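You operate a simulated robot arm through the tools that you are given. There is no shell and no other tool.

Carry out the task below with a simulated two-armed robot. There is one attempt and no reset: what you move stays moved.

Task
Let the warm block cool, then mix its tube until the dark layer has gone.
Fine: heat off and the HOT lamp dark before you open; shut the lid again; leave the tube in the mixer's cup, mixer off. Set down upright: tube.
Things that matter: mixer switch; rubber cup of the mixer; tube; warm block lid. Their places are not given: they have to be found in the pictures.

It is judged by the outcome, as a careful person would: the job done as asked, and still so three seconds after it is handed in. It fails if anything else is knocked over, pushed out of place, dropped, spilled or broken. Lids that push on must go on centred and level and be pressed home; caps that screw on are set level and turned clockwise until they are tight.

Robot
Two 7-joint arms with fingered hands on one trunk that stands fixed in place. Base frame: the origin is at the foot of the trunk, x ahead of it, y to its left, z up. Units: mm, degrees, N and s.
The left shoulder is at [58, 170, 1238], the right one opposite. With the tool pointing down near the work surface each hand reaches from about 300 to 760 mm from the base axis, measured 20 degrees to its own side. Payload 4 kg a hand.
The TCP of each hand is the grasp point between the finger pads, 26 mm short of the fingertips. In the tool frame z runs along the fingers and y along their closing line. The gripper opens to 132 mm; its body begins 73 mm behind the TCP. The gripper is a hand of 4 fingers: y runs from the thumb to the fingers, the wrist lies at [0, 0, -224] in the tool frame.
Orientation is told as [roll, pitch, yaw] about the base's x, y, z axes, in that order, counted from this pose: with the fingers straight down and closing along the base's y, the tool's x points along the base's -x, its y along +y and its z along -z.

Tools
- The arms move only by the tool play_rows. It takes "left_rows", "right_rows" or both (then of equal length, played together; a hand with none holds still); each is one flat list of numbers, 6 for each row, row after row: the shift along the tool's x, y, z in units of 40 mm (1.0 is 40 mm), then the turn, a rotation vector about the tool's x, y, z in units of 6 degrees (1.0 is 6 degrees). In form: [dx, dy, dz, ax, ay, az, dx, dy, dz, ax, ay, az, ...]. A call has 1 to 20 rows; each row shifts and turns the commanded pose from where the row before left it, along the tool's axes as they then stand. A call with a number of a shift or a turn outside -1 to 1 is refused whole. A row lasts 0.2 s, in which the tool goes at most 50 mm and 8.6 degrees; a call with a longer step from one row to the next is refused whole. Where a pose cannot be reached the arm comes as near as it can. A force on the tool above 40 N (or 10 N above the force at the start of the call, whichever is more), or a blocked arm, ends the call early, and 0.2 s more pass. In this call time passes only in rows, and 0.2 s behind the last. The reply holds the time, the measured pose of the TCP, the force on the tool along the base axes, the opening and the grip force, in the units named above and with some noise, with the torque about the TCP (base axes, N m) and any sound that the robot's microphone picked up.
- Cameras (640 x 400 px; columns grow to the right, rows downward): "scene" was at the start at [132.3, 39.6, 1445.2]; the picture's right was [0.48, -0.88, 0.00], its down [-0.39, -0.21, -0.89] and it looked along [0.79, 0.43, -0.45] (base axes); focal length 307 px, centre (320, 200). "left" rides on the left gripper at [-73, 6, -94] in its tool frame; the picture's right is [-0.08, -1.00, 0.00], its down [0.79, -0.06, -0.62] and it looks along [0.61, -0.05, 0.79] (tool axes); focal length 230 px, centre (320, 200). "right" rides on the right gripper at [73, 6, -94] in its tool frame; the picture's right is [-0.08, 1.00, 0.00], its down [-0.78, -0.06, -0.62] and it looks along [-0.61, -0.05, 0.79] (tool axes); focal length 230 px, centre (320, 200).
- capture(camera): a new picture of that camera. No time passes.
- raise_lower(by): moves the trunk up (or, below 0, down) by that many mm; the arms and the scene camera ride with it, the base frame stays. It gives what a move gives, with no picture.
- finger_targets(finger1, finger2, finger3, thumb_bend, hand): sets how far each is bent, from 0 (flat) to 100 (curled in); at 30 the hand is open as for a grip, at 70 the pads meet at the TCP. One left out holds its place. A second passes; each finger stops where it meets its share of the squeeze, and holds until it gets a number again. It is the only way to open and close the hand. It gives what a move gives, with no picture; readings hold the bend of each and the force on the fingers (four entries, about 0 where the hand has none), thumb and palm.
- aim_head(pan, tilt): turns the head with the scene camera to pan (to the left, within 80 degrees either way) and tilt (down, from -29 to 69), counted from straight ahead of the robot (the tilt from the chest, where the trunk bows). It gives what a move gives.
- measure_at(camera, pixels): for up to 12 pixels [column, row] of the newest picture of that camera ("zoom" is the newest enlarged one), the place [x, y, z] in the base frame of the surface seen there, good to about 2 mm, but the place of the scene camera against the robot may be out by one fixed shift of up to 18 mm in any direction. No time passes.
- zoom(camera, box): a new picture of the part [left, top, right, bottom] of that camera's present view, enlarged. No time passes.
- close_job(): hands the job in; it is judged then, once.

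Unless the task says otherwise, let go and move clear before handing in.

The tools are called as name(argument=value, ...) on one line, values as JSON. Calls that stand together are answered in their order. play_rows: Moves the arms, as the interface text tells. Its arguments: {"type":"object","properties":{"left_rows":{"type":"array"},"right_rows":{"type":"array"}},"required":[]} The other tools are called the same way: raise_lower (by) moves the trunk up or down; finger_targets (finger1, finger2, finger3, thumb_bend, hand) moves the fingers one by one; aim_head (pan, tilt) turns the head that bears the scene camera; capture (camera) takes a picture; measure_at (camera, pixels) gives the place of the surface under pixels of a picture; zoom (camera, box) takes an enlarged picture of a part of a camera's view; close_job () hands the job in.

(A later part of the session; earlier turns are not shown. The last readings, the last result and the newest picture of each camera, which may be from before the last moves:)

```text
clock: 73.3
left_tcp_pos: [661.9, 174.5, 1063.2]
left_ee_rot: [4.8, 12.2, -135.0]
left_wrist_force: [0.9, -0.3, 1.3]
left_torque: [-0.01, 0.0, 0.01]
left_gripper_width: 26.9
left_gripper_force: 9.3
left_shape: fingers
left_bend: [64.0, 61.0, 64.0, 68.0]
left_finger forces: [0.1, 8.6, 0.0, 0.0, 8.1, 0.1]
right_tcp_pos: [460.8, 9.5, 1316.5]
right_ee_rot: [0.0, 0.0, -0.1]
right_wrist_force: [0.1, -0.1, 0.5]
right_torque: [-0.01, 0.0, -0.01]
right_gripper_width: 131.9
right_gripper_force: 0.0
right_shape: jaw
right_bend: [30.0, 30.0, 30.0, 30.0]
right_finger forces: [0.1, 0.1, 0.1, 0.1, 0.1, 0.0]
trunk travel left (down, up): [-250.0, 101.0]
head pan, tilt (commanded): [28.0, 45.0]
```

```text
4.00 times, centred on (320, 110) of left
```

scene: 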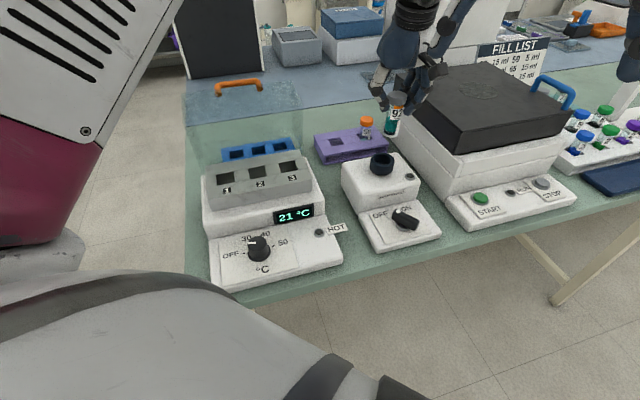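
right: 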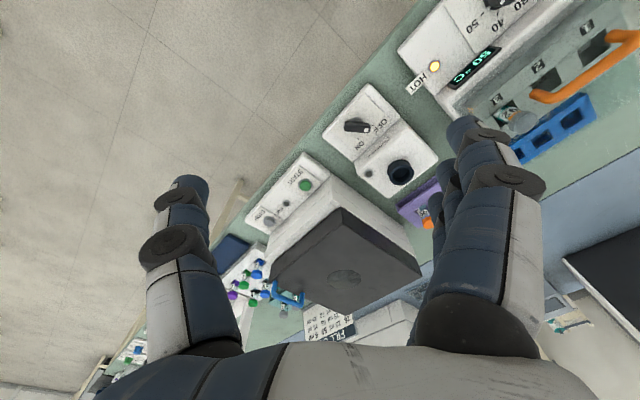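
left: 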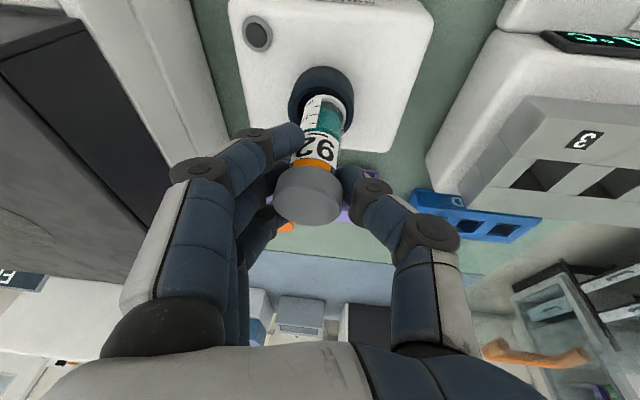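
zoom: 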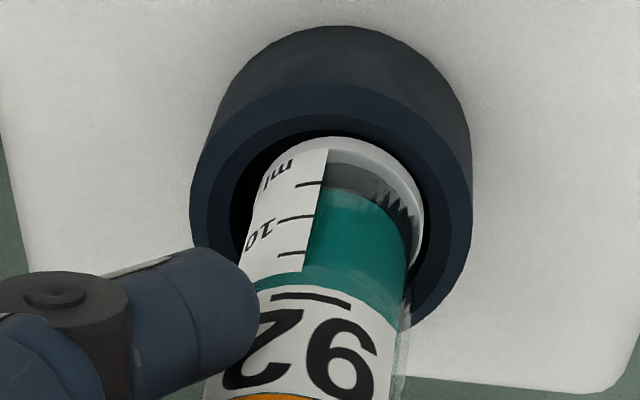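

The tube is centred laterally in both views with only 1 N. I continue down in small steps.

play_rows(left_rows=[-0.02, -0.01, 0.122, 0, 0, 0])

zoom(camera="scene", box=[366, 140, 402, 180])

zoom(camera="left", box=[270, 60, 370, 160])

```text
clock: 73.7
left_tcp_pos: [661.4, 173.8, 1058.9]
left_ee_rot: [4.8, 12.3, -135.0]
left_wrist_force: [2.7, 0.5, 8.3]
left_torque: [0.01, -0.07, -0.01]
left_gripper_width: 26.1
left_gripper_force: 9.6
left_shape: fingers
left_bend: [64.0, 61.0, 64.0, 69.0]
left_finger forces: [0.1, 10.5, 0.0, 0.0, 9.7, 0.0]
right_tcp_pos: [461.5, 8.7, 1317.5]
right_ee_rot: [-0.1, 0.0, 0.0]
right_wrist_force: [-0.2, -0.1, 0.1]
right_torque: [0.0, -0.02, 0.02]
right_gripper_width: 132.0
right_gripper_force: 0.0
right_shape: jaw
right_bend: [30.0, 30.0, 30.0, 30.0]
right_finger forces: [0.1, 0.0, 0.0, 0.0, 0.1, 0.0]
trunk travel left (down, up): [-250.0, 101.0]
head pan, tilt (commanded): [28.0, 45.0]
```

```text
10.00 times, centred on (384, 160) of scene
```

zoom: 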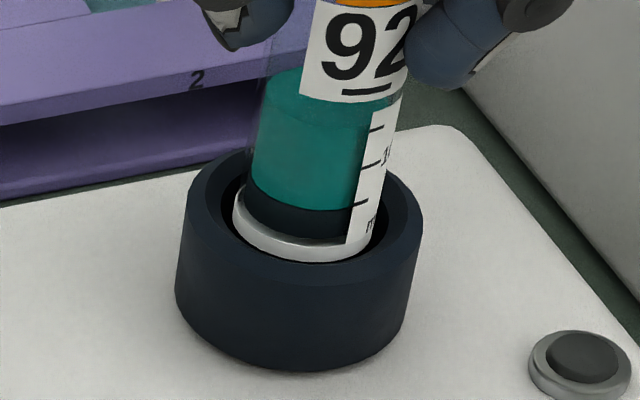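

```text
4.00 times, centred on (320, 110) of left
```

zoom: 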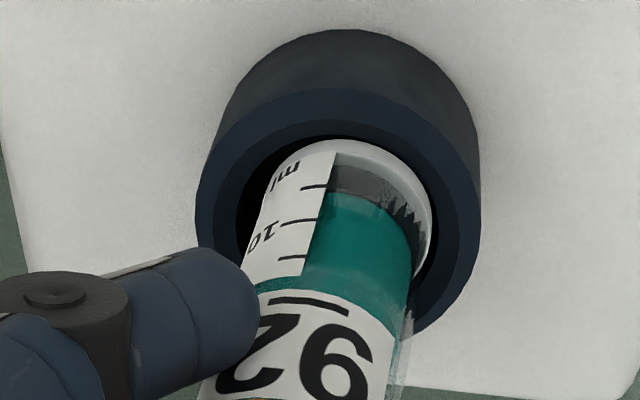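

measure_at(camera="left", pixels=[[328, 98], [328, 102], [326, 110], [322, 120], [317, 132], [314, 140], [310, 165], [310, 172], [309, 195], [320, 84], [320, 90], [300, 100]])

zoom(camera="scene", box=[350, 90, 420, 190])

```text
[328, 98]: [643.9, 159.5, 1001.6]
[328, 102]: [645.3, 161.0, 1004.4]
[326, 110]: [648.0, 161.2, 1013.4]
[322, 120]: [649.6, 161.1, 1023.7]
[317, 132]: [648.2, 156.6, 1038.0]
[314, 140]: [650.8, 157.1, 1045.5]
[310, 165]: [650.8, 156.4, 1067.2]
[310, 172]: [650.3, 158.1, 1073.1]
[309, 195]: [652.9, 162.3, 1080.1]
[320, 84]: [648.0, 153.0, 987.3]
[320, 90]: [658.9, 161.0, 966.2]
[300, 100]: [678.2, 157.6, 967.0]
```

```text
4.00 times, centred on (385, 140) of scene
```

zoom: 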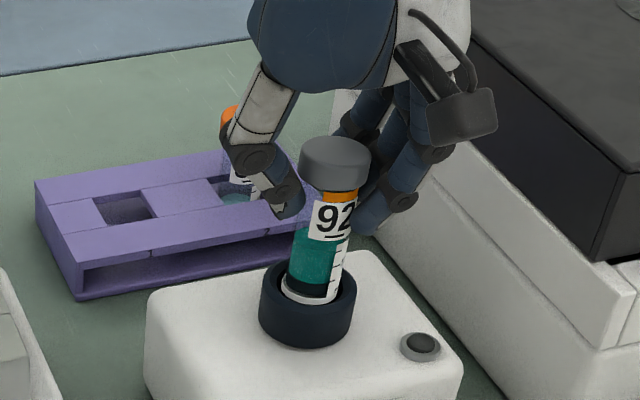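

capture(camera="scene")

zoom(camera="scene", box=[366, 140, 402, 180])

measure_at(camera="zoom", pixels=[[310, 275], [310, 300], [190, 200], [410, 220], [250, 300], [390, 300], [300, 150], [330, 120], [360, 150], [270, 130], [300, 245], [100, 250]])

zoom(camera="left", box=[230, 40, 410, 230])

```text
taken
```

scene: 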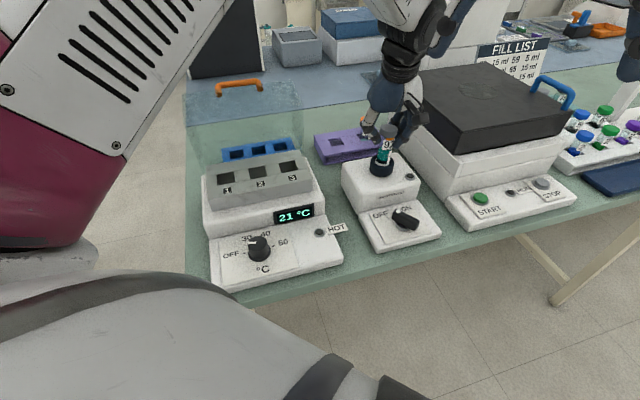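

```text
10.00 times, centred on (384, 160) of scene
```

zoom: 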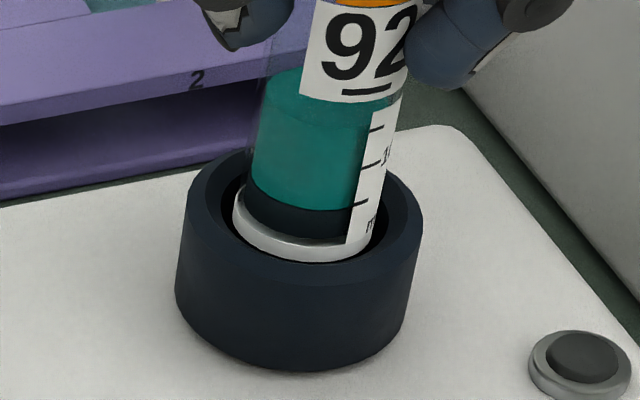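

```text
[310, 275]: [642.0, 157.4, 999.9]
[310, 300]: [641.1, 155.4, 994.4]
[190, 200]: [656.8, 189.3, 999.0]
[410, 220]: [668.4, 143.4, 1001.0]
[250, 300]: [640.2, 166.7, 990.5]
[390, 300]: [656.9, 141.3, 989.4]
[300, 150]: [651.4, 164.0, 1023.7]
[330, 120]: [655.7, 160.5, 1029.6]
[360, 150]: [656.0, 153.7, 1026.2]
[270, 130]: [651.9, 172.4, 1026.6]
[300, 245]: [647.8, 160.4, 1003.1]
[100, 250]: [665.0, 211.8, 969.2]
```

```text
2.11 times, centred on (320, 135) of left
```

zoom: 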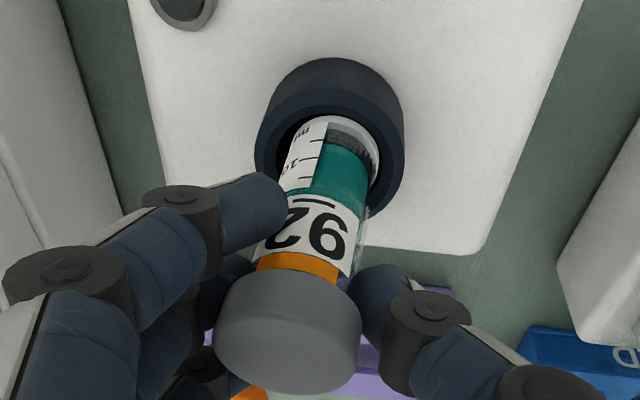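

measure_at(camera="scene", pixels=[[388, 126], [385, 124], [392, 126], [387, 133], [386, 140], [384, 150], [383, 157], [382, 163], [381, 166], [381, 170]])

measure_at(camera="left", pixels=[[309, 195], [305, 205], [315, 200], [320, 84], [328, 98], [290, 110], [352, 110]])

```text
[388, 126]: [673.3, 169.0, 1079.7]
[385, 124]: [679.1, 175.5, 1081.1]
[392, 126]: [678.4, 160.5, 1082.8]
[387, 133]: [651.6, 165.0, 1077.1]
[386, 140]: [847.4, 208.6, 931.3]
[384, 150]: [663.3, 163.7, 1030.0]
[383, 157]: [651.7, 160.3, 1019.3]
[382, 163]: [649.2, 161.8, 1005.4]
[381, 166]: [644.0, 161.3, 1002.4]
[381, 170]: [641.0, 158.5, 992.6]
```

```text
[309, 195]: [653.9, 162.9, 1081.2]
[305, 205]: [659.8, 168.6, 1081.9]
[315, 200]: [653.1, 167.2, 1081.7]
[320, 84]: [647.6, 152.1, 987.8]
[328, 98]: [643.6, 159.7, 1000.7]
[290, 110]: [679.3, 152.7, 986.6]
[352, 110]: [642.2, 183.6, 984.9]
```

I realise the left-camera measurements used an older capture. I take fresh pictures and measure again.

capture(camera="left")

measure_at(camera="left", pixels=[[309, 195], [315, 200], [320, 84], [322, 88], [328, 98], [326, 110], [317, 132], [310, 165], [292, 105], [354, 105], [294, 112], [352, 118]])

zoom(camera="left", box=[270, 60, 370, 160])

```text
taken
```

left: 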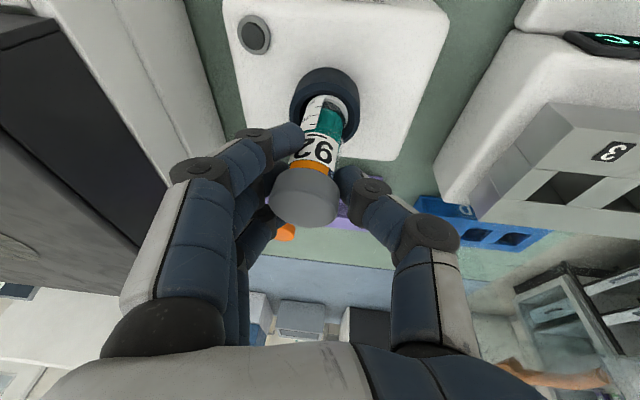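

```text
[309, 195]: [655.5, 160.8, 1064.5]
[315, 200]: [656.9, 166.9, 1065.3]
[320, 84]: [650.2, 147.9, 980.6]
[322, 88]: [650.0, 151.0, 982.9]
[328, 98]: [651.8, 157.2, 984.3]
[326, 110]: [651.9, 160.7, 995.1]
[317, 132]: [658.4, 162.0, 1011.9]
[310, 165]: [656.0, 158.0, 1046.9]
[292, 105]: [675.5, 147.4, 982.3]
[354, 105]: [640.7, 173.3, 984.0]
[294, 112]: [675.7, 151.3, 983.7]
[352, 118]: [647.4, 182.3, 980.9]
```

```text
4.00 times, centred on (320, 110) of left
```

zoom: 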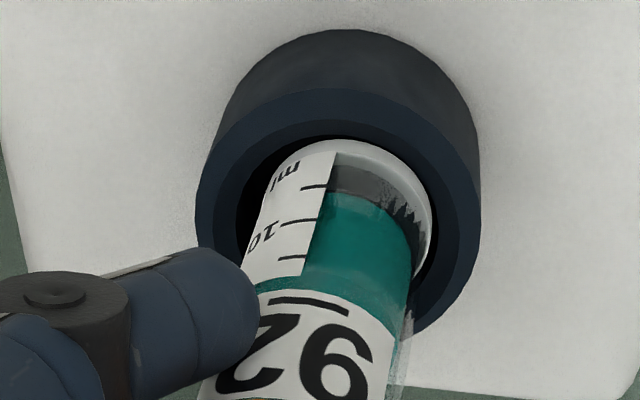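

Fresh readings: the cup has sunk ~5 mm on its spring (rim z 982) with the tube's foot ring (32 mm) resting on its front edge; it needs about 2 mm more in depth and 1 mm right. I raise slightly, shift, and lower again.

play_rows(left_rows=[0.031, 0.012, -0.146, 0, 0, 0, 0.056, 0.024, 0.012, 0, 0, 0, -0.026, -0.01, 0.122, 0, 0, 0])

capture(camera="left")

zoom(camera="left", box=[270, 60, 370, 160])

zoom(camera="scene", box=[366, 140, 402, 180])

```text
clock: 74.5
left_tcp_pos: [661.5, 174.1, 1059.5]
left_ee_rot: [4.8, 12.1, -134.9]
left_wrist_force: [0.1, 0.0, 3.6]
left_torque: [0.0, 0.01, 0.0]
left_gripper_width: 26.5
left_gripper_force: 8.7
left_shape: fingers
left_bend: [64.0, 61.0, 64.0, 68.0]
left_finger forces: [0.1, 9.0, 0.0, 0.0, 8.8, 0.0]
right_tcp_pos: [460.0, 8.9, 1316.1]
right_ee_rot: [0.0, 0.0, 0.0]
right_wrist_force: [0.2, 0.0, -0.4]
right_torque: [0.0, 0.03, -0.02]
right_gripper_width: 132.0
right_gripper_force: 0.0
right_shape: jaw
right_bend: [30.0, 30.0, 30.0, 30.0]
right_finger forces: [0.1, 0.0, 0.1, 0.1, 0.0, 0.0]
trunk travel left (down, up): [-250.0, 101.0]
head pan, tilt (commanded): [28.0, 45.0]
```

```text
taken
```

left: 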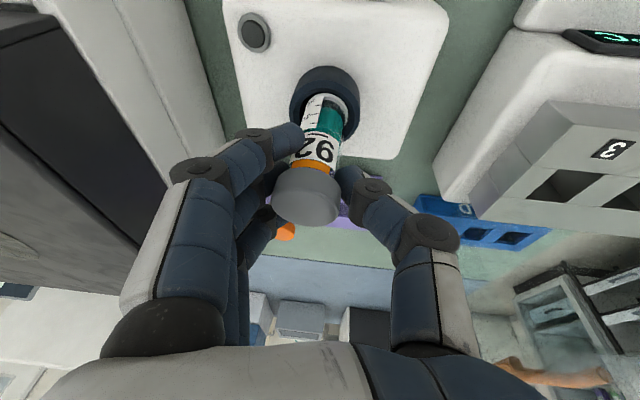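

```text
4.00 times, centred on (320, 110) of left
```

zoom: 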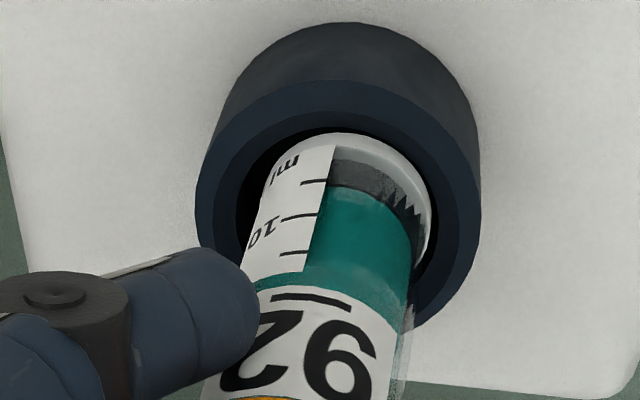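

```text
10.00 times, centred on (384, 160) of scene
```

zoom: 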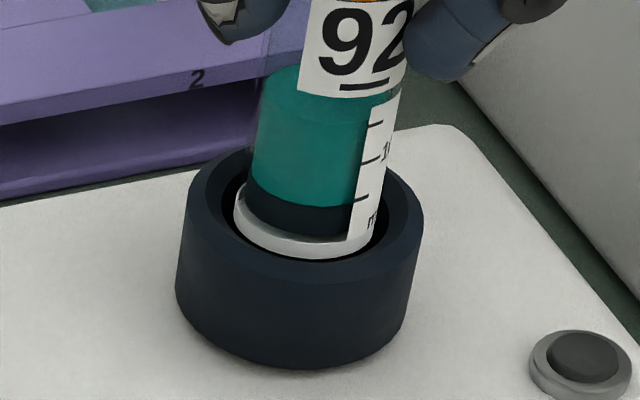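

play_rows(left_rows=[0.03, 0.03, 0.009, 0, 0, 0])

zoom(camera="scene", box=[366, 140, 402, 180])

capture(camera="left")

zoom(camera="left", box=[270, 60, 370, 160])

```text
clock: 74.9
left_tcp_pos: [663.8, 174.6, 1059.3]
left_ee_rot: [4.8, 12.2, -135.1]
left_wrist_force: [0.0, 0.9, 2.8]
left_torque: [0.07, 0.05, 0.02]
left_gripper_width: 26.6
left_gripper_force: 9.2
left_shape: fingers
left_bend: [64.0, 61.0, 64.0, 68.0]
left_finger forces: [0.0, 8.9, 0.0, 0.0, 9.5, 0.0]
right_tcp_pos: [460.3, 8.9, 1316.6]
right_ee_rot: [0.0, 0.0, 0.1]
right_wrist_force: [-0.4, 0.2, 0.4]
right_torque: [0.0, -0.02, -0.01]
right_gripper_width: 132.1
right_gripper_force: 0.1
right_shape: jaw
right_bend: [30.0, 30.0, 30.0, 30.0]
right_finger forces: [0.0, 0.1, 0.0, 0.0, 0.1, 0.0]
trunk travel left (down, up): [-250.0, 101.0]
head pan, tilt (commanded): [28.0, 45.0]
```

```text
10.00 times, centred on (384, 160) of scene
```

zoom: 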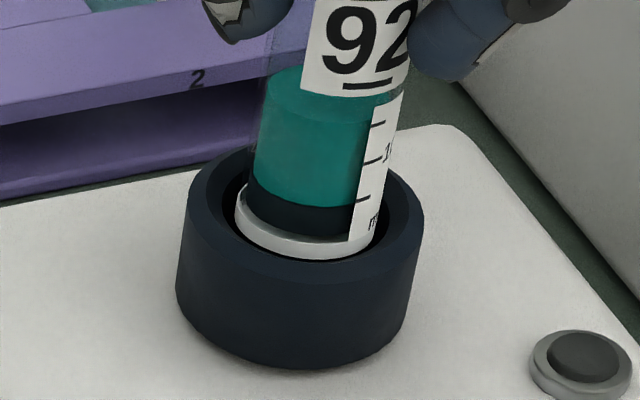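

```text
taken
```

left: 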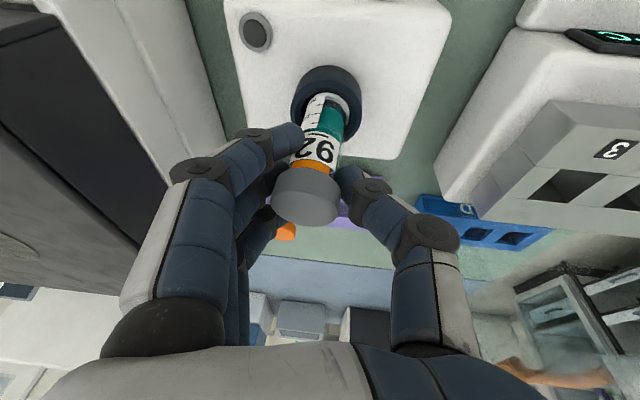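

```text
4.00 times, centred on (320, 110) of left
```

zoom: 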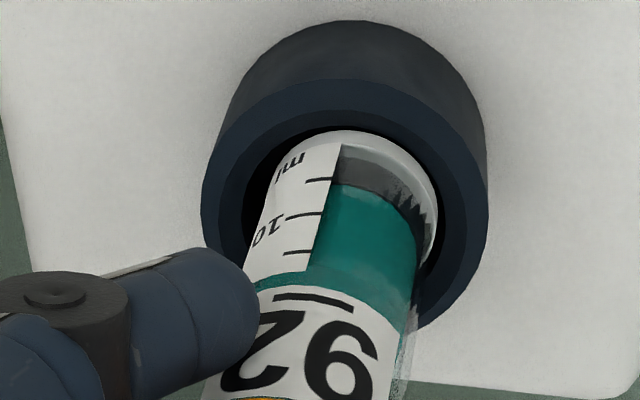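

measure_at(camera="left", pixels=[[322, 82], [322, 86], [327, 94], [327, 97], [327, 102], [327, 108], [295, 105], [358, 105], [300, 92], [350, 92], [312, 200], [306, 200]])

capture(camera="scene")

measure_at(camera="scene", pixels=[[382, 167], [382, 168], [382, 165], [382, 164], [382, 162], [382, 160], [371, 160], [393, 162], [388, 126], [390, 126], [384, 158], [376, 166]])

```text
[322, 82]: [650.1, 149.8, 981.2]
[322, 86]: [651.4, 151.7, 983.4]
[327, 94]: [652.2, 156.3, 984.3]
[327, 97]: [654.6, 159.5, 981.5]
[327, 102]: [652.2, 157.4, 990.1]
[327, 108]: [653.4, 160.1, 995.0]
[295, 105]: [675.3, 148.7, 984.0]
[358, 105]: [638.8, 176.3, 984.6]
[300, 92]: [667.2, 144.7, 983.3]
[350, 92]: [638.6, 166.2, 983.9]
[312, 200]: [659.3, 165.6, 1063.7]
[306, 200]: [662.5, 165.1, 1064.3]
```

```text
taken
```

scene: 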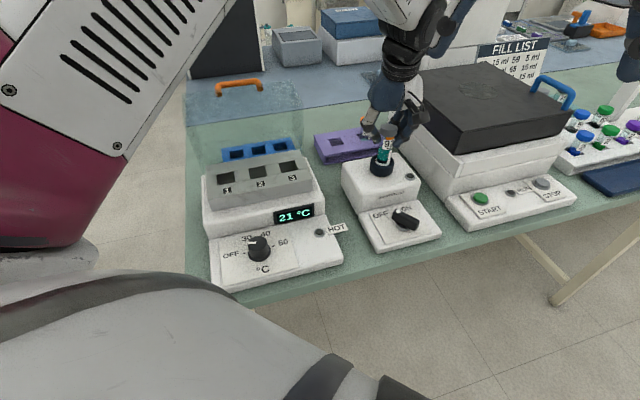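

```text
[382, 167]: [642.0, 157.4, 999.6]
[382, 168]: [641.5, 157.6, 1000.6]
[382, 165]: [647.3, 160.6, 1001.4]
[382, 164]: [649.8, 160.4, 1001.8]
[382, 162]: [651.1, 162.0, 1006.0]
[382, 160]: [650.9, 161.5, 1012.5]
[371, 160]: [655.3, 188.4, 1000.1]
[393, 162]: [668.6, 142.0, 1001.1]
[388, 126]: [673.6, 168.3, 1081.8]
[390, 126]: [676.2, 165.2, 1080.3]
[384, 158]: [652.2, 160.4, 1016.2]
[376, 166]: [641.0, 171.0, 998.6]
```

zoom(camera="scene", box=[370, 148, 394, 178])

zoom(camera="left", box=[284, 70, 364, 130])

```text
13.33 times, centred on (382, 163) of scene
```

zoom: 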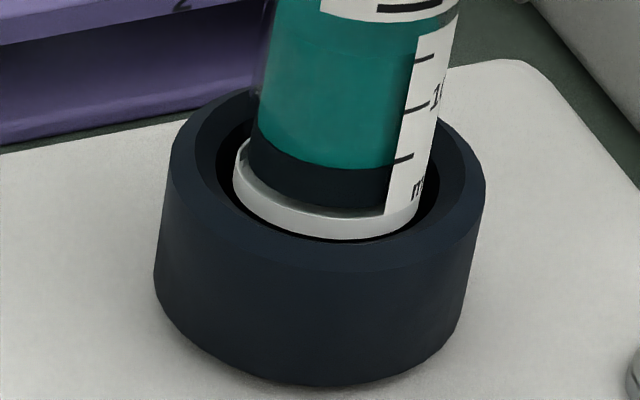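

```text
6.67 times, centred on (324, 100) of left
```

zoom: 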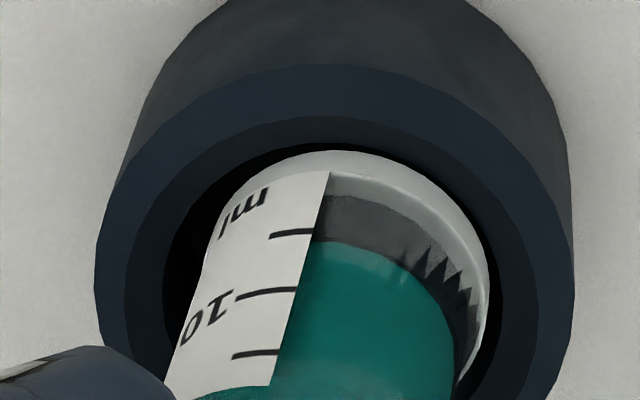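

The ring is inside the cup's mouth with a small gap all round but sits slightly toward the robot and leans. I lift it clear and check its true tilt and place with fresh captures.

play_rows(left_rows=[0.042, 0.016, -0.195, 0, 0, 0, 0.042, 0.016, -0.195, 0, 0, 0])

capture(camera="left")

capture(camera="scene")

zoom(camera="scene", box=[362, 110, 402, 180])

zoom(camera="left", box=[270, 60, 370, 220])

```text
clock: 75.5
left_tcp_pos: [664.2, 174.8, 1075.3]
left_ee_rot: [4.8, 12.1, -135.1]
left_wrist_force: [-0.4, 1.0, -0.2]
left_torque: [-0.06, -0.01, 0.0]
left_gripper_width: 26.9
left_gripper_force: 8.4
left_shape: fingers
left_bend: [64.0, 61.0, 64.0, 68.0]
left_finger forces: [0.0, 8.4, 0.0, 0.0, 8.2, 0.0]
right_tcp_pos: [460.4, 9.1, 1315.9]
right_ee_rot: [0.0, 0.0, 0.0]
right_wrist_force: [-0.6, -0.2, 0.4]
right_torque: [0.01, 0.01, 0.01]
right_gripper_width: 132.0
right_gripper_force: 0.1
right_shape: jaw
right_bend: [30.0, 30.0, 30.0, 30.0]
right_finger forces: [0.0, 0.0, 0.0, 0.1, 0.0, 0.1]
trunk travel left (down, up): [-250.0, 101.0]
head pan, tilt (commanded): [28.0, 45.0]
```

```text
taken
```

left: 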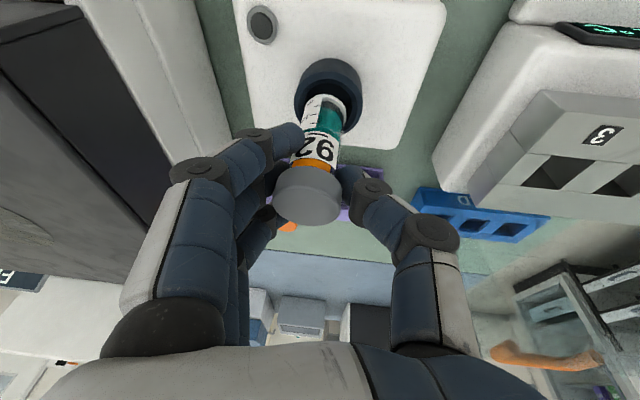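

```text
taken
```

scene: 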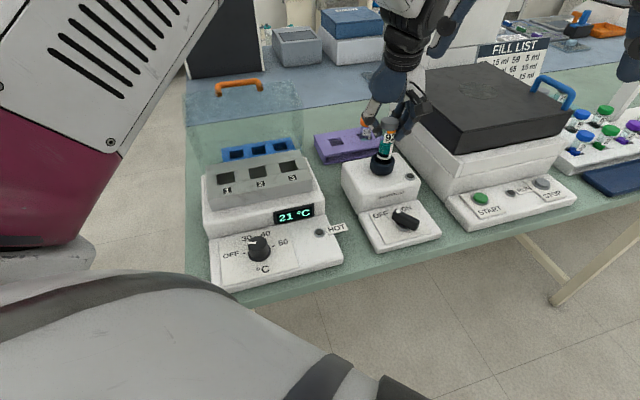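

```text
5.71 times, centred on (382, 145) of scene
```

zoom: 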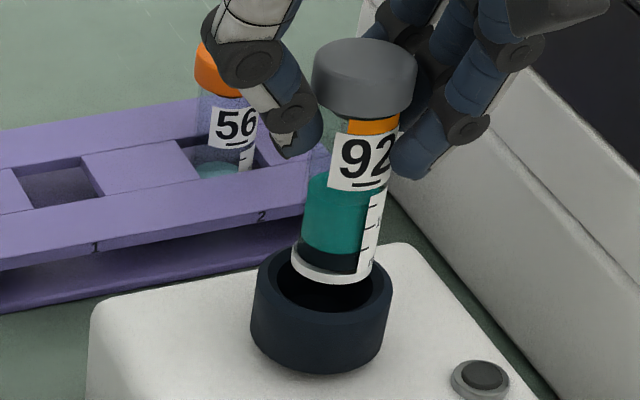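

```text
2.50 times, centred on (320, 140) of left
```

zoom: 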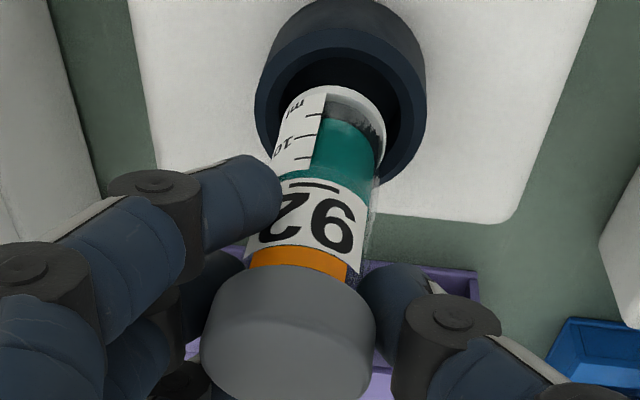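

measure_at(camera="left", pixels=[[326, 97], [326, 101], [324, 106], [320, 115], [316, 128], [313, 138], [308, 165], [308, 172], [307, 195], [307, 203], [297, 195], [318, 195]])

measure_at(camera="left", pixels=[[326, 76], [326, 80], [300, 90], [354, 90], [299, 105], [359, 100], [326, 88], [316, 88], [338, 86], [345, 110], [308, 100]])

measure_at(camera="scene", pixels=[[384, 158], [384, 157], [385, 150], [386, 143], [387, 133], [390, 120], [382, 168], [371, 157], [394, 160], [383, 163]])

```text
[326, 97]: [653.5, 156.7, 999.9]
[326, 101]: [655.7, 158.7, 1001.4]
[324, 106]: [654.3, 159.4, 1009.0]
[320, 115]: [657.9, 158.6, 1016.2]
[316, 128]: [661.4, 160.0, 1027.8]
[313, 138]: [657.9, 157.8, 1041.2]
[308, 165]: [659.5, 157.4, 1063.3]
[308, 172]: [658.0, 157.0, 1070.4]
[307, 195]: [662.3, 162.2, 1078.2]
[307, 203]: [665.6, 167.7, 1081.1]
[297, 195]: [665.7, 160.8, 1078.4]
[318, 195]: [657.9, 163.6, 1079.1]
```

```text
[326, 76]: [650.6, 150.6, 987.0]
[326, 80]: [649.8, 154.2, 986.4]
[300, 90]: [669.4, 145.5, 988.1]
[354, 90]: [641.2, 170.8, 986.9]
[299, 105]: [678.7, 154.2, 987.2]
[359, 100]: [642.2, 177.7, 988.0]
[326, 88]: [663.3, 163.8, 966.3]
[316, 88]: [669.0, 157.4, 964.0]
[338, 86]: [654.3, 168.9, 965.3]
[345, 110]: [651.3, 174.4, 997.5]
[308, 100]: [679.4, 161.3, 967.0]
```

```text
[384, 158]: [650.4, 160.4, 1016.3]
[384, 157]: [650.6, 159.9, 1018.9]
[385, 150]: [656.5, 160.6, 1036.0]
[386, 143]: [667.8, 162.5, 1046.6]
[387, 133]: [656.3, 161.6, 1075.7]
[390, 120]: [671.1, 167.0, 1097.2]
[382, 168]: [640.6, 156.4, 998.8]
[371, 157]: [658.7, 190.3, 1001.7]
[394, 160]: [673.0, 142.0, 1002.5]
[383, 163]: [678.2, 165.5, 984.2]
```

The tube leans about 5° (bottom toward the robot). I correct the tilt by rotating the hand and shift so the ring is over the cup's centre [664,169], then re‑measure.

play_rows(left_rows=[-0.117, -0.0725, -0.031, -0.25, 0.83, 0])

capture(camera="left")

capture(camera="scene")

zoom(camera="scene", box=[362, 110, 402, 180])

zoom(camera="left", box=[270, 60, 370, 220])

```text
clock: 75.9
left_tcp_pos: [658.8, 170.2, 1075.8]
left_ee_rot: [6.4, 17.2, -134.5]
left_wrist_force: [-0.2, -0.4, -0.2]
left_torque: [0.05, 0.0, 0.01]
left_gripper_width: 26.8
left_gripper_force: 8.7
left_shape: fingers
left_bend: [64.0, 61.0, 64.0, 68.0]
left_finger forces: [0.0, 8.4, 0.0, 0.1, 8.3, 0.0]
right_tcp_pos: [459.1, 8.6, 1317.5]
right_ee_rot: [0.1, -0.2, 0.0]
right_wrist_force: [0.3, 0.1, 0.7]
right_torque: [-0.01, 0.01, 0.0]
right_gripper_width: 131.8
right_gripper_force: 0.2
right_shape: jaw
right_bend: [30.0, 30.0, 30.0, 30.0]
right_finger forces: [0.0, 0.0, 0.0, 0.1, 0.0, 0.0]
trunk travel left (down, up): [-250.0, 101.0]
head pan, tilt (commanded): [28.0, 45.0]
```

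```text
taken
```

left: 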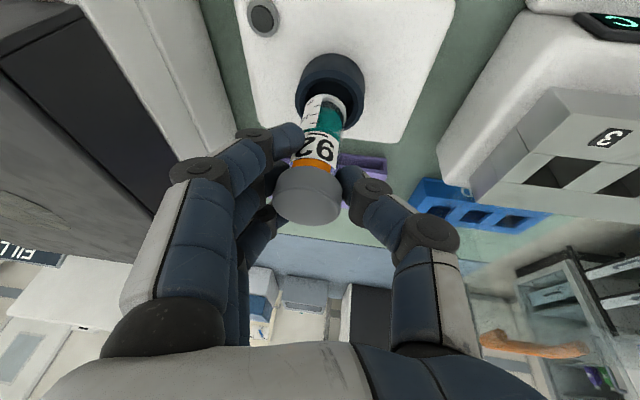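

```text
taken
```

scene: 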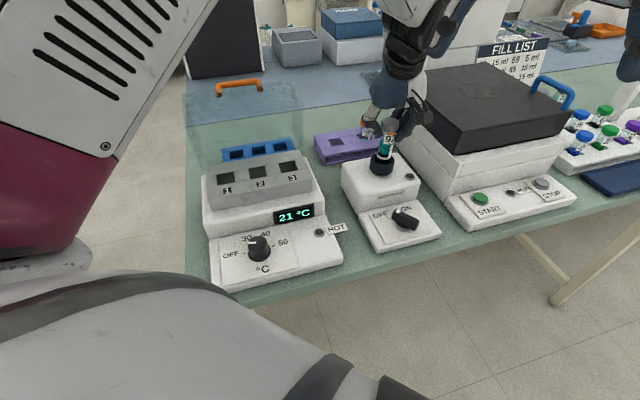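

```text
5.71 times, centred on (382, 145) of scene
```

zoom: 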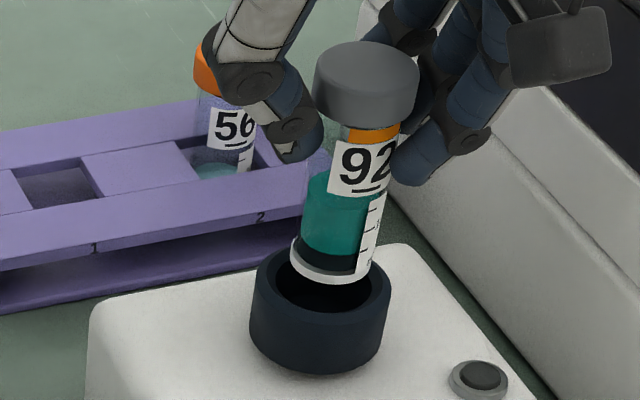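

```text
2.50 times, centred on (320, 140) of left
```

zoom: 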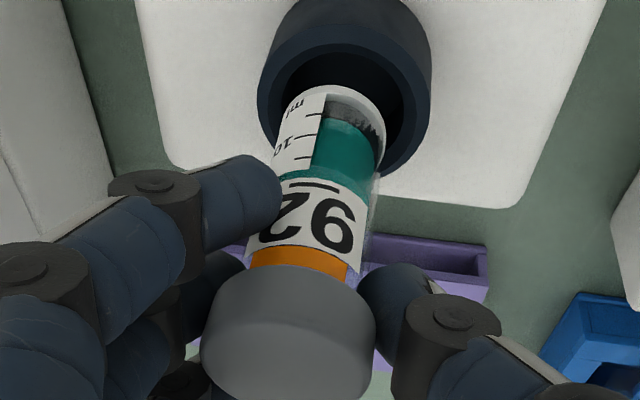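

measure_at(camera="left", pixels=[[326, 97], [326, 100], [324, 105], [321, 115], [314, 138], [311, 150], [308, 165], [308, 172], [307, 195], [307, 203], [298, 200], [318, 200]])

measure_at(camera="left", pixels=[[327, 75], [327, 79], [302, 88], [356, 88], [300, 105], [361, 100], [304, 80], [350, 80], [296, 95], [363, 92], [359, 110]])

measure_at(camera="scene", pixels=[[384, 158], [384, 156], [379, 156], [389, 158], [385, 150], [387, 133], [391, 133], [383, 133], [390, 120], [382, 169], [371, 157], [395, 160]])

```text
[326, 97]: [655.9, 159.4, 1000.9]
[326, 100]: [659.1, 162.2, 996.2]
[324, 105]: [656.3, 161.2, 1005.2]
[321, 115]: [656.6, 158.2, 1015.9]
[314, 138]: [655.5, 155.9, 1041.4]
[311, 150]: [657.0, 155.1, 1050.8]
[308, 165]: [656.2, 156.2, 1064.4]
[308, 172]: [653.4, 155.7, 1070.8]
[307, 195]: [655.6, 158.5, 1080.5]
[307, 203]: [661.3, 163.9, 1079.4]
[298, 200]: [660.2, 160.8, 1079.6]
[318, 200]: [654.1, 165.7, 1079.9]
```

```text
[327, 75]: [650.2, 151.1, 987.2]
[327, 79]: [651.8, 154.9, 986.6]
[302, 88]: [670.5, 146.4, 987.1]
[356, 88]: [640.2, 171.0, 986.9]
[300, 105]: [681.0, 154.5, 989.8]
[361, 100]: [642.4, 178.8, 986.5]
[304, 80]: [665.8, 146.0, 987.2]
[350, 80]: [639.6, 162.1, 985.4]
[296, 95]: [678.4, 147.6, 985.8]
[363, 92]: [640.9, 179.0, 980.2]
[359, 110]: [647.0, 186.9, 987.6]
```

```text
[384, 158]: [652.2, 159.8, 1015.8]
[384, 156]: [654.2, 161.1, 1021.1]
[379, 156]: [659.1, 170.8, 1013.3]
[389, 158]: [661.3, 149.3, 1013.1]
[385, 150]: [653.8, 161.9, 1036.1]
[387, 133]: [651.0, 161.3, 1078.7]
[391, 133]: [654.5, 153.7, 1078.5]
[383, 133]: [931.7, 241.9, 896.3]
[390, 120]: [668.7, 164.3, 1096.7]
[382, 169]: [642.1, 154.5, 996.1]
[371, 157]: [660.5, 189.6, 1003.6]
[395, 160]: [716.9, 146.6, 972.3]
```

The tube is vertical again and its ring is over the cup's centre within about 1 mm (ring n≈591, d≈351; cup n≈591, d≈350). I lower it straight down.

play_rows(left_rows=[-0.052, -0.03, 0.166, 0, 0, 0, -0.052, -0.02, 0.166, 0, 0, 0])

capture(camera="left")

capture(camera="scene")

zoom(camera="scene", box=[366, 140, 402, 180])

zoom(camera="left", box=[284, 70, 364, 130])

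```text
clock: 76.5
left_tcp_pos: [658.6, 173.0, 1060.6]
left_ee_rot: [6.4, 17.2, -134.5]
left_wrist_force: [-0.6, 0.8, -0.1]
left_torque: [0.02, 0.0, -0.02]
left_gripper_width: 27.2
left_gripper_force: 8.3
left_shape: fingers
left_bend: [64.0, 61.0, 64.0, 68.0]
left_finger forces: [0.0, 8.3, 0.0, 0.0, 8.4, 0.0]
right_tcp_pos: [460.4, 10.0, 1316.1]
right_ee_rot: [0.0, -0.1, 0.0]
right_wrist_force: [0.6, 0.1, 0.2]
right_torque: [-0.03, 0.0, 0.01]
right_gripper_width: 131.7
right_gripper_force: 0.0
right_shape: jaw
right_bend: [30.0, 30.0, 30.0, 30.0]
right_finger forces: [0.0, 0.0, 0.1, 0.0, 0.1, 0.1]
trunk travel left (down, up): [-250.0, 101.0]
head pan, tilt (commanded): [28.0, 45.0]
```

```text
taken
```

left: 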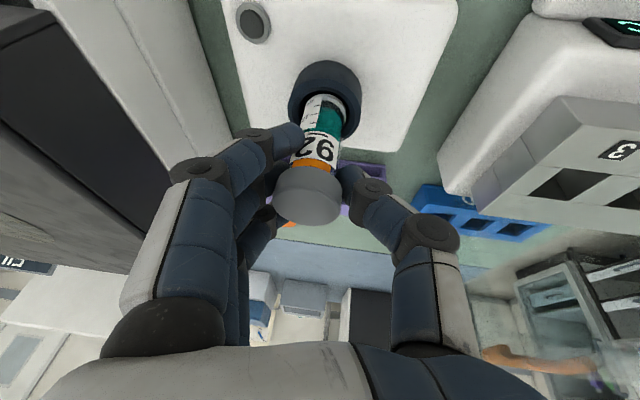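

```text
taken
```

scene: 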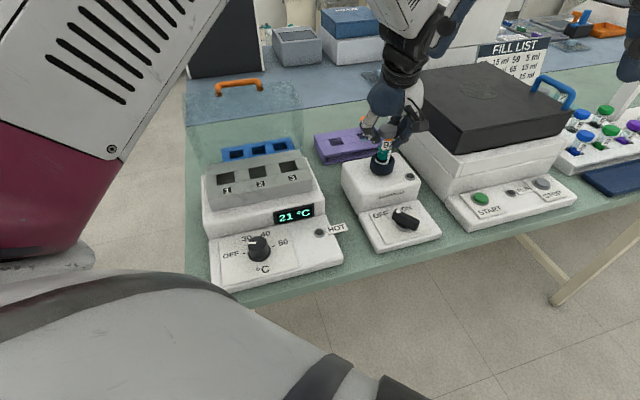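

```text
10.00 times, centred on (384, 160) of scene
```

zoom: 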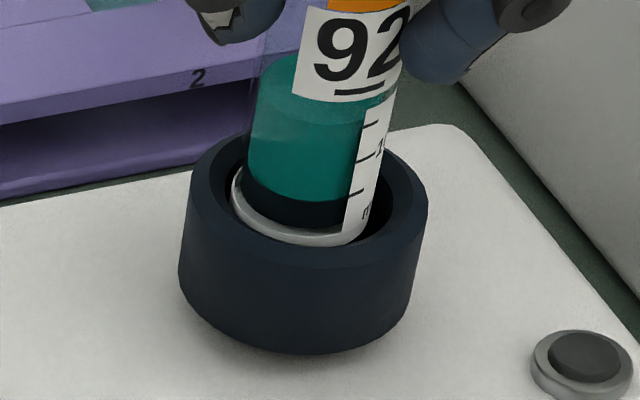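

```text
6.67 times, centred on (324, 100) of left
```

zoom: 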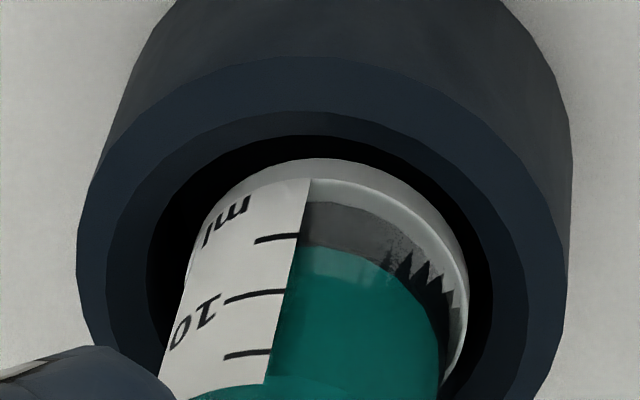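

No contact force, and the ring is now below the rim. I continue down in small steps.

play_rows(left_rows=[-0.03, -0.0107, 0.095, 0, 0, 0, -0.03, -0.0107, 0.095, 0, 0, 0])

zoom(camera="scene", box=[366, 140, 402, 180])

zoom(camera="left", box=[284, 70, 364, 130])

```text
clock: 77.1
left_tcp_pos: [658.7, 172.8, 1051.8]
left_ee_rot: [6.3, 17.1, -134.5]
left_wrist_force: [0.0, -0.6, 0.6]
left_torque: [-0.03, 0.0, 0.0]
left_gripper_width: 26.8
left_gripper_force: 8.3
left_shape: fingers
left_bend: [64.0, 61.0, 64.0, 68.0]
left_finger forces: [0.1, 8.4, 0.0, 0.0, 8.4, 0.0]
right_tcp_pos: [460.7, 9.1, 1315.8]
right_ee_rot: [0.0, 0.0, 0.1]
right_wrist_force: [-0.3, -0.6, -0.1]
right_torque: [-0.03, 0.0, 0.03]
right_gripper_width: 132.1
right_gripper_force: 0.2
right_shape: jaw
right_bend: [30.0, 30.0, 30.0, 30.0]
right_finger forces: [0.0, 0.1, 0.0, 0.0, 0.0, 0.0]
trunk travel left (down, up): [-250.0, 101.0]
head pan, tilt (commanded): [28.0, 45.0]
```

```text
10.00 times, centred on (384, 160) of scene
```

zoom: 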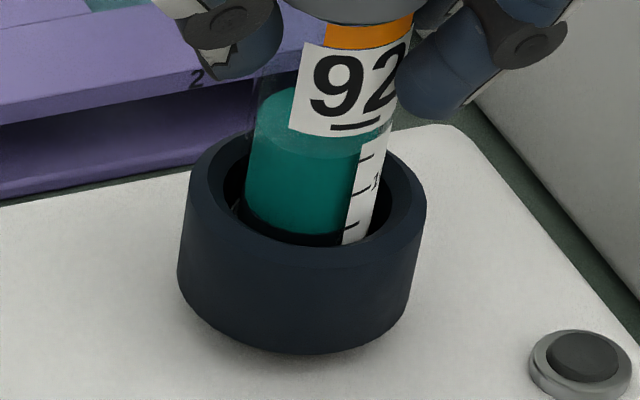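

```text
6.67 times, centred on (324, 100) of left
```

zoom: 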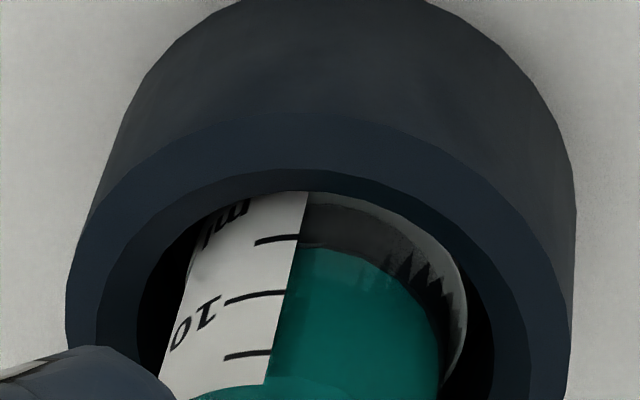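

The tube slides into the cup without contact. I lower on to the cup's floor.

play_rows(left_rows=[-0.03, -0.0107, 0.095, 0, 0, 0, -0.026, -0.009, 0.083, 0, 0, 0])

capture(camera="left")

zoom(camera="scene", box=[362, 110, 402, 180])

```text
clock: 77.7
left_tcp_pos: [660.1, 172.7, 1045.5]
left_ee_rot: [6.3, 17.1, -134.6]
left_wrist_force: [-0.4, 0.2, -0.1]
left_torque: [0.03, -0.04, -0.03]
left_gripper_width: 26.9
left_gripper_force: 8.4
left_shape: fingers
left_bend: [64.0, 61.0, 64.0, 68.0]
left_finger forces: [0.0, 8.4, 0.0, 0.0, 8.4, 0.0]
right_tcp_pos: [461.6, 9.0, 1316.6]
right_ee_rot: [0.0, 0.0, 0.0]
right_wrist_force: [-0.9, 0.2, 1.0]
right_torque: [-0.01, 0.02, -0.01]
right_gripper_width: 131.8
right_gripper_force: 0.0
right_shape: jaw
right_bend: [30.0, 30.0, 30.0, 30.0]
right_finger forces: [0.0, 0.0, 0.0, 0.1, 0.0, 0.0]
trunk travel left (down, up): [-250.0, 101.0]
head pan, tilt (commanded): [28.0, 45.0]
```

```text
taken
```

left: 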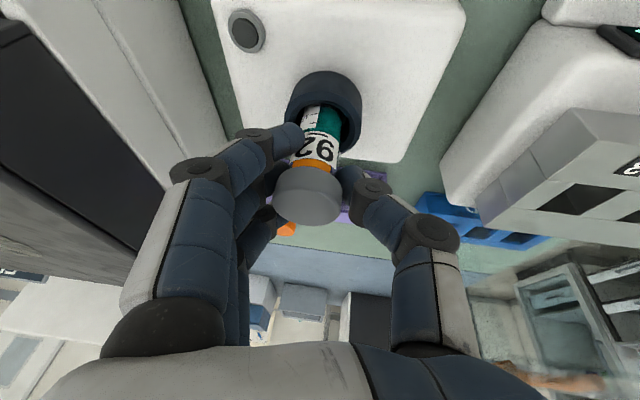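

```text
5.71 times, centred on (382, 145) of scene
```

zoom: 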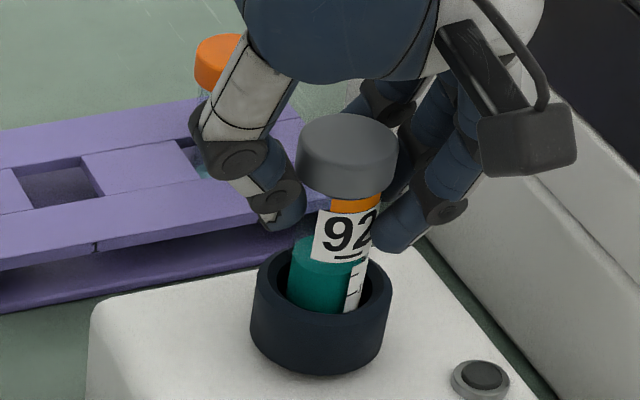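

play_rows(left_rows=[-0.0185, -0.0067, 0.06, 0, 0, 0])

play_rows(left_rows=[-0.0185, -0.0067, 0.06, 0, 0, 0])

```text
clock: 78.1
left_tcp_pos: [659.3, 172.8, 1041.3]
left_ee_rot: [6.4, 17.2, -134.5]
left_wrist_force: [0.7, 0.5, 1.6]
left_torque: [0.0, -0.01, -0.01]
left_gripper_width: 26.7
left_gripper_force: 9.0
left_shape: fingers
left_bend: [64.0, 61.0, 64.0, 68.0]
left_finger forces: [0.0, 8.4, 0.0, 0.1, 8.6, 0.0]
right_tcp_pos: [460.8, 8.9, 1317.2]
right_ee_rot: [0.1, 0.0, 0.0]
right_wrist_force: [0.4, 0.0, 0.0]
right_torque: [-0.01, 0.03, 0.0]
right_gripper_width: 131.8
right_gripper_force: 0.0
right_shape: jaw
right_bend: [30.0, 30.0, 30.0, 30.0]
right_finger forces: [0.0, 0.0, 0.0, 0.0, 0.0, 0.0]
trunk travel left (down, up): [-250.0, 101.0]
head pan, tilt (commanded): [28.0, 45.0]
```

```text
clock: 78.5
left_tcp_pos: [659.5, 173.1, 1039.5]
left_ee_rot: [6.6, 17.3, -134.5]
left_wrist_force: [0.6, 1.2, 8.6]
left_torque: [0.01, -0.11, -0.01]
left_gripper_width: 26.8
left_gripper_force: 9.3
left_shape: fingers
left_bend: [64.0, 61.0, 64.0, 68.0]
left_finger forces: [0.0, 9.2, 0.0, 0.0, 9.4, 0.1]
right_tcp_pos: [458.7, 7.8, 1317.2]
right_ee_rot: [0.0, -0.1, 0.0]
right_wrist_force: [-0.2, 0.3, -0.2]
right_torque: [0.0, 0.04, 0.0]
right_gripper_width: 131.8
right_gripper_force: 0.0
right_shape: jaw
right_bend: [30.0, 30.0, 30.0, 30.0]
right_finger forces: [0.0, 0.0, 0.0, 0.0, 0.1, 0.0]
trunk travel left (down, up): [-250.0, 101.0]
head pan, tilt (commanded): [28.0, 45.0]
```

The tube stands on the cup's floor (8.6 N). I keep holding it lightly and bring the right hand round to look at the mixer switch, turning it to yaw 70 on the way.

play_rows(left_rows=[0.008, 0.003, -0.03, 0, 0, 0])

play_rows(right_rows=[0, 0, 0.25, 0, 0, -0.967, 0, 0, 0.25, 0, 0, -0.967, 0, 0, 0.25, 0, 0, -0.967, 0, 0, 0.25, 0, 0, -0.967, 0, 0, 0.25, 0, 0, -0.967, 0, 0, 0.25, 0, 0, -0.967, 0, 0, 0.25, 0, 0, -0.967, 0, 0, 0.25, 0, 0, -0.967, 0, 0, 0.25, 0, 0, -0.967, 0, 0, 0.25, 0, 0, -0.967, 0, 0, 0.25, 0, 0, -0.967, 0, 0, 0.25, 0, 0, -0.967])

capture(camera="right")

capture(camera="scene")

```text
clock: 78.9
left_tcp_pos: [660.0, 174.0, 1040.4]
left_ee_rot: [6.5, 17.2, -134.5]
left_wrist_force: [1.5, 0.3, 7.6]
left_torque: [0.02, -0.11, 0.0]
left_gripper_width: 26.6
left_gripper_force: 9.6
left_shape: fingers
left_bend: [64.0, 61.0, 64.0, 68.0]
left_finger forces: [0.0, 9.6, 0.0, 0.0, 8.9, 0.1]
right_tcp_pos: [459.5, 9.4, 1317.7]
right_ee_rot: [-0.1, 0.0, 0.1]
right_wrist_force: [-0.2, 0.1, 0.2]
right_torque: [-0.01, -0.01, -0.01]
right_gripper_width: 131.9
right_gripper_force: 0.0
right_shape: jaw
right_bend: [30.0, 30.0, 30.0, 30.0]
right_finger forces: [0.0, 0.0, 0.0, 0.0, 0.1, 0.0]
trunk travel left (down, up): [-250.0, 101.0]
head pan, tilt (commanded): [28.0, 45.0]
```

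```text
clock: 81.5
left_tcp_pos: [659.1, 174.9, 1039.1]
left_ee_rot: [6.4, 17.2, -134.5]
left_wrist_force: [-0.2, 0.8, 7.0]
left_torque: [0.0, -0.12, 0.04]
left_gripper_width: 26.8
left_gripper_force: 9.4
left_shape: fingers
left_bend: [64.0, 61.0, 64.0, 68.0]
left_finger forces: [0.0, 9.2, 0.0, 0.1, 9.1, 0.0]
right_tcp_pos: [460.2, 8.1, 1196.2]
right_ee_rot: [0.1, 0.1, 69.7]
right_wrist_force: [0.3, 0.2, 0.7]
right_torque: [0.02, 0.0, 0.03]
right_gripper_width: 132.0
right_gripper_force: 0.0
right_shape: jaw
right_bend: [30.0, 30.0, 30.0, 30.0]
right_finger forces: [0.0, 0.0, 0.0, 0.0, 0.1, 0.0]
trunk travel left (down, up): [-250.0, 101.0]
head pan, tilt (commanded): [28.0, 45.0]
```

```text
taken
```

right: 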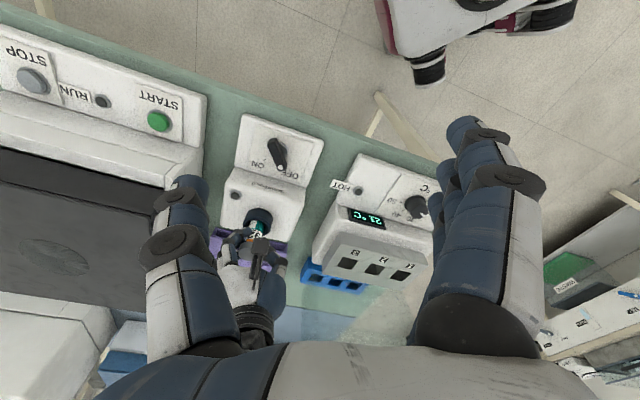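

```text
taken
```

scene: 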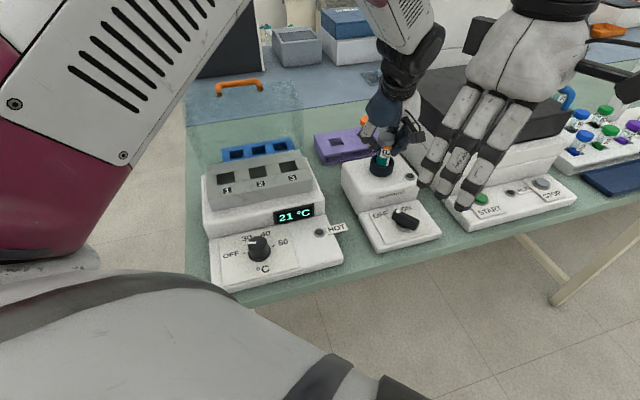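

The right camera shows the switch lever at (278,152) between the OFF and ON labels. I zoom and measure it.

zoom(camera="right", box=[220, 110, 340, 210])

measure_at(camera="right", pixels=[[272, 142], [276, 150], [282, 162], [283, 167], [270, 138], [290, 150], [300, 165], [258, 162], [290, 178], [260, 135], [310, 150], [262, 195]])

```text
4.00 times, centred on (280, 160) of right
```

zoom: 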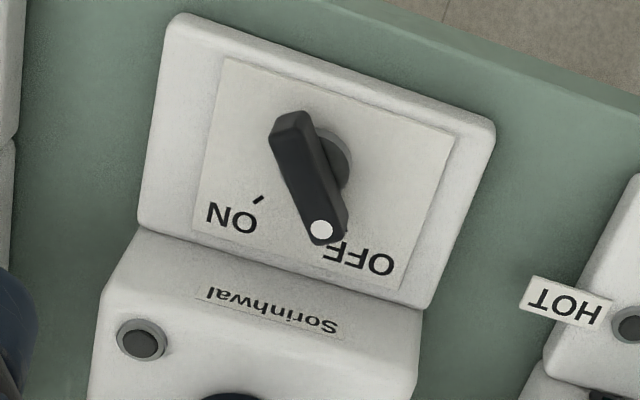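

```text
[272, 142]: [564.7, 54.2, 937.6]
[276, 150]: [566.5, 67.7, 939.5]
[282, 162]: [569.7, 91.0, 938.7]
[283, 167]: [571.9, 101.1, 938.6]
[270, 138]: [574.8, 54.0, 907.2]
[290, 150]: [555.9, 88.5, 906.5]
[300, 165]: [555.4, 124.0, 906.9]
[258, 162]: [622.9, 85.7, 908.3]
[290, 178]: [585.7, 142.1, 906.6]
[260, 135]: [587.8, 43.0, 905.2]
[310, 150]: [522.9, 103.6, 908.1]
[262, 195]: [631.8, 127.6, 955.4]
```

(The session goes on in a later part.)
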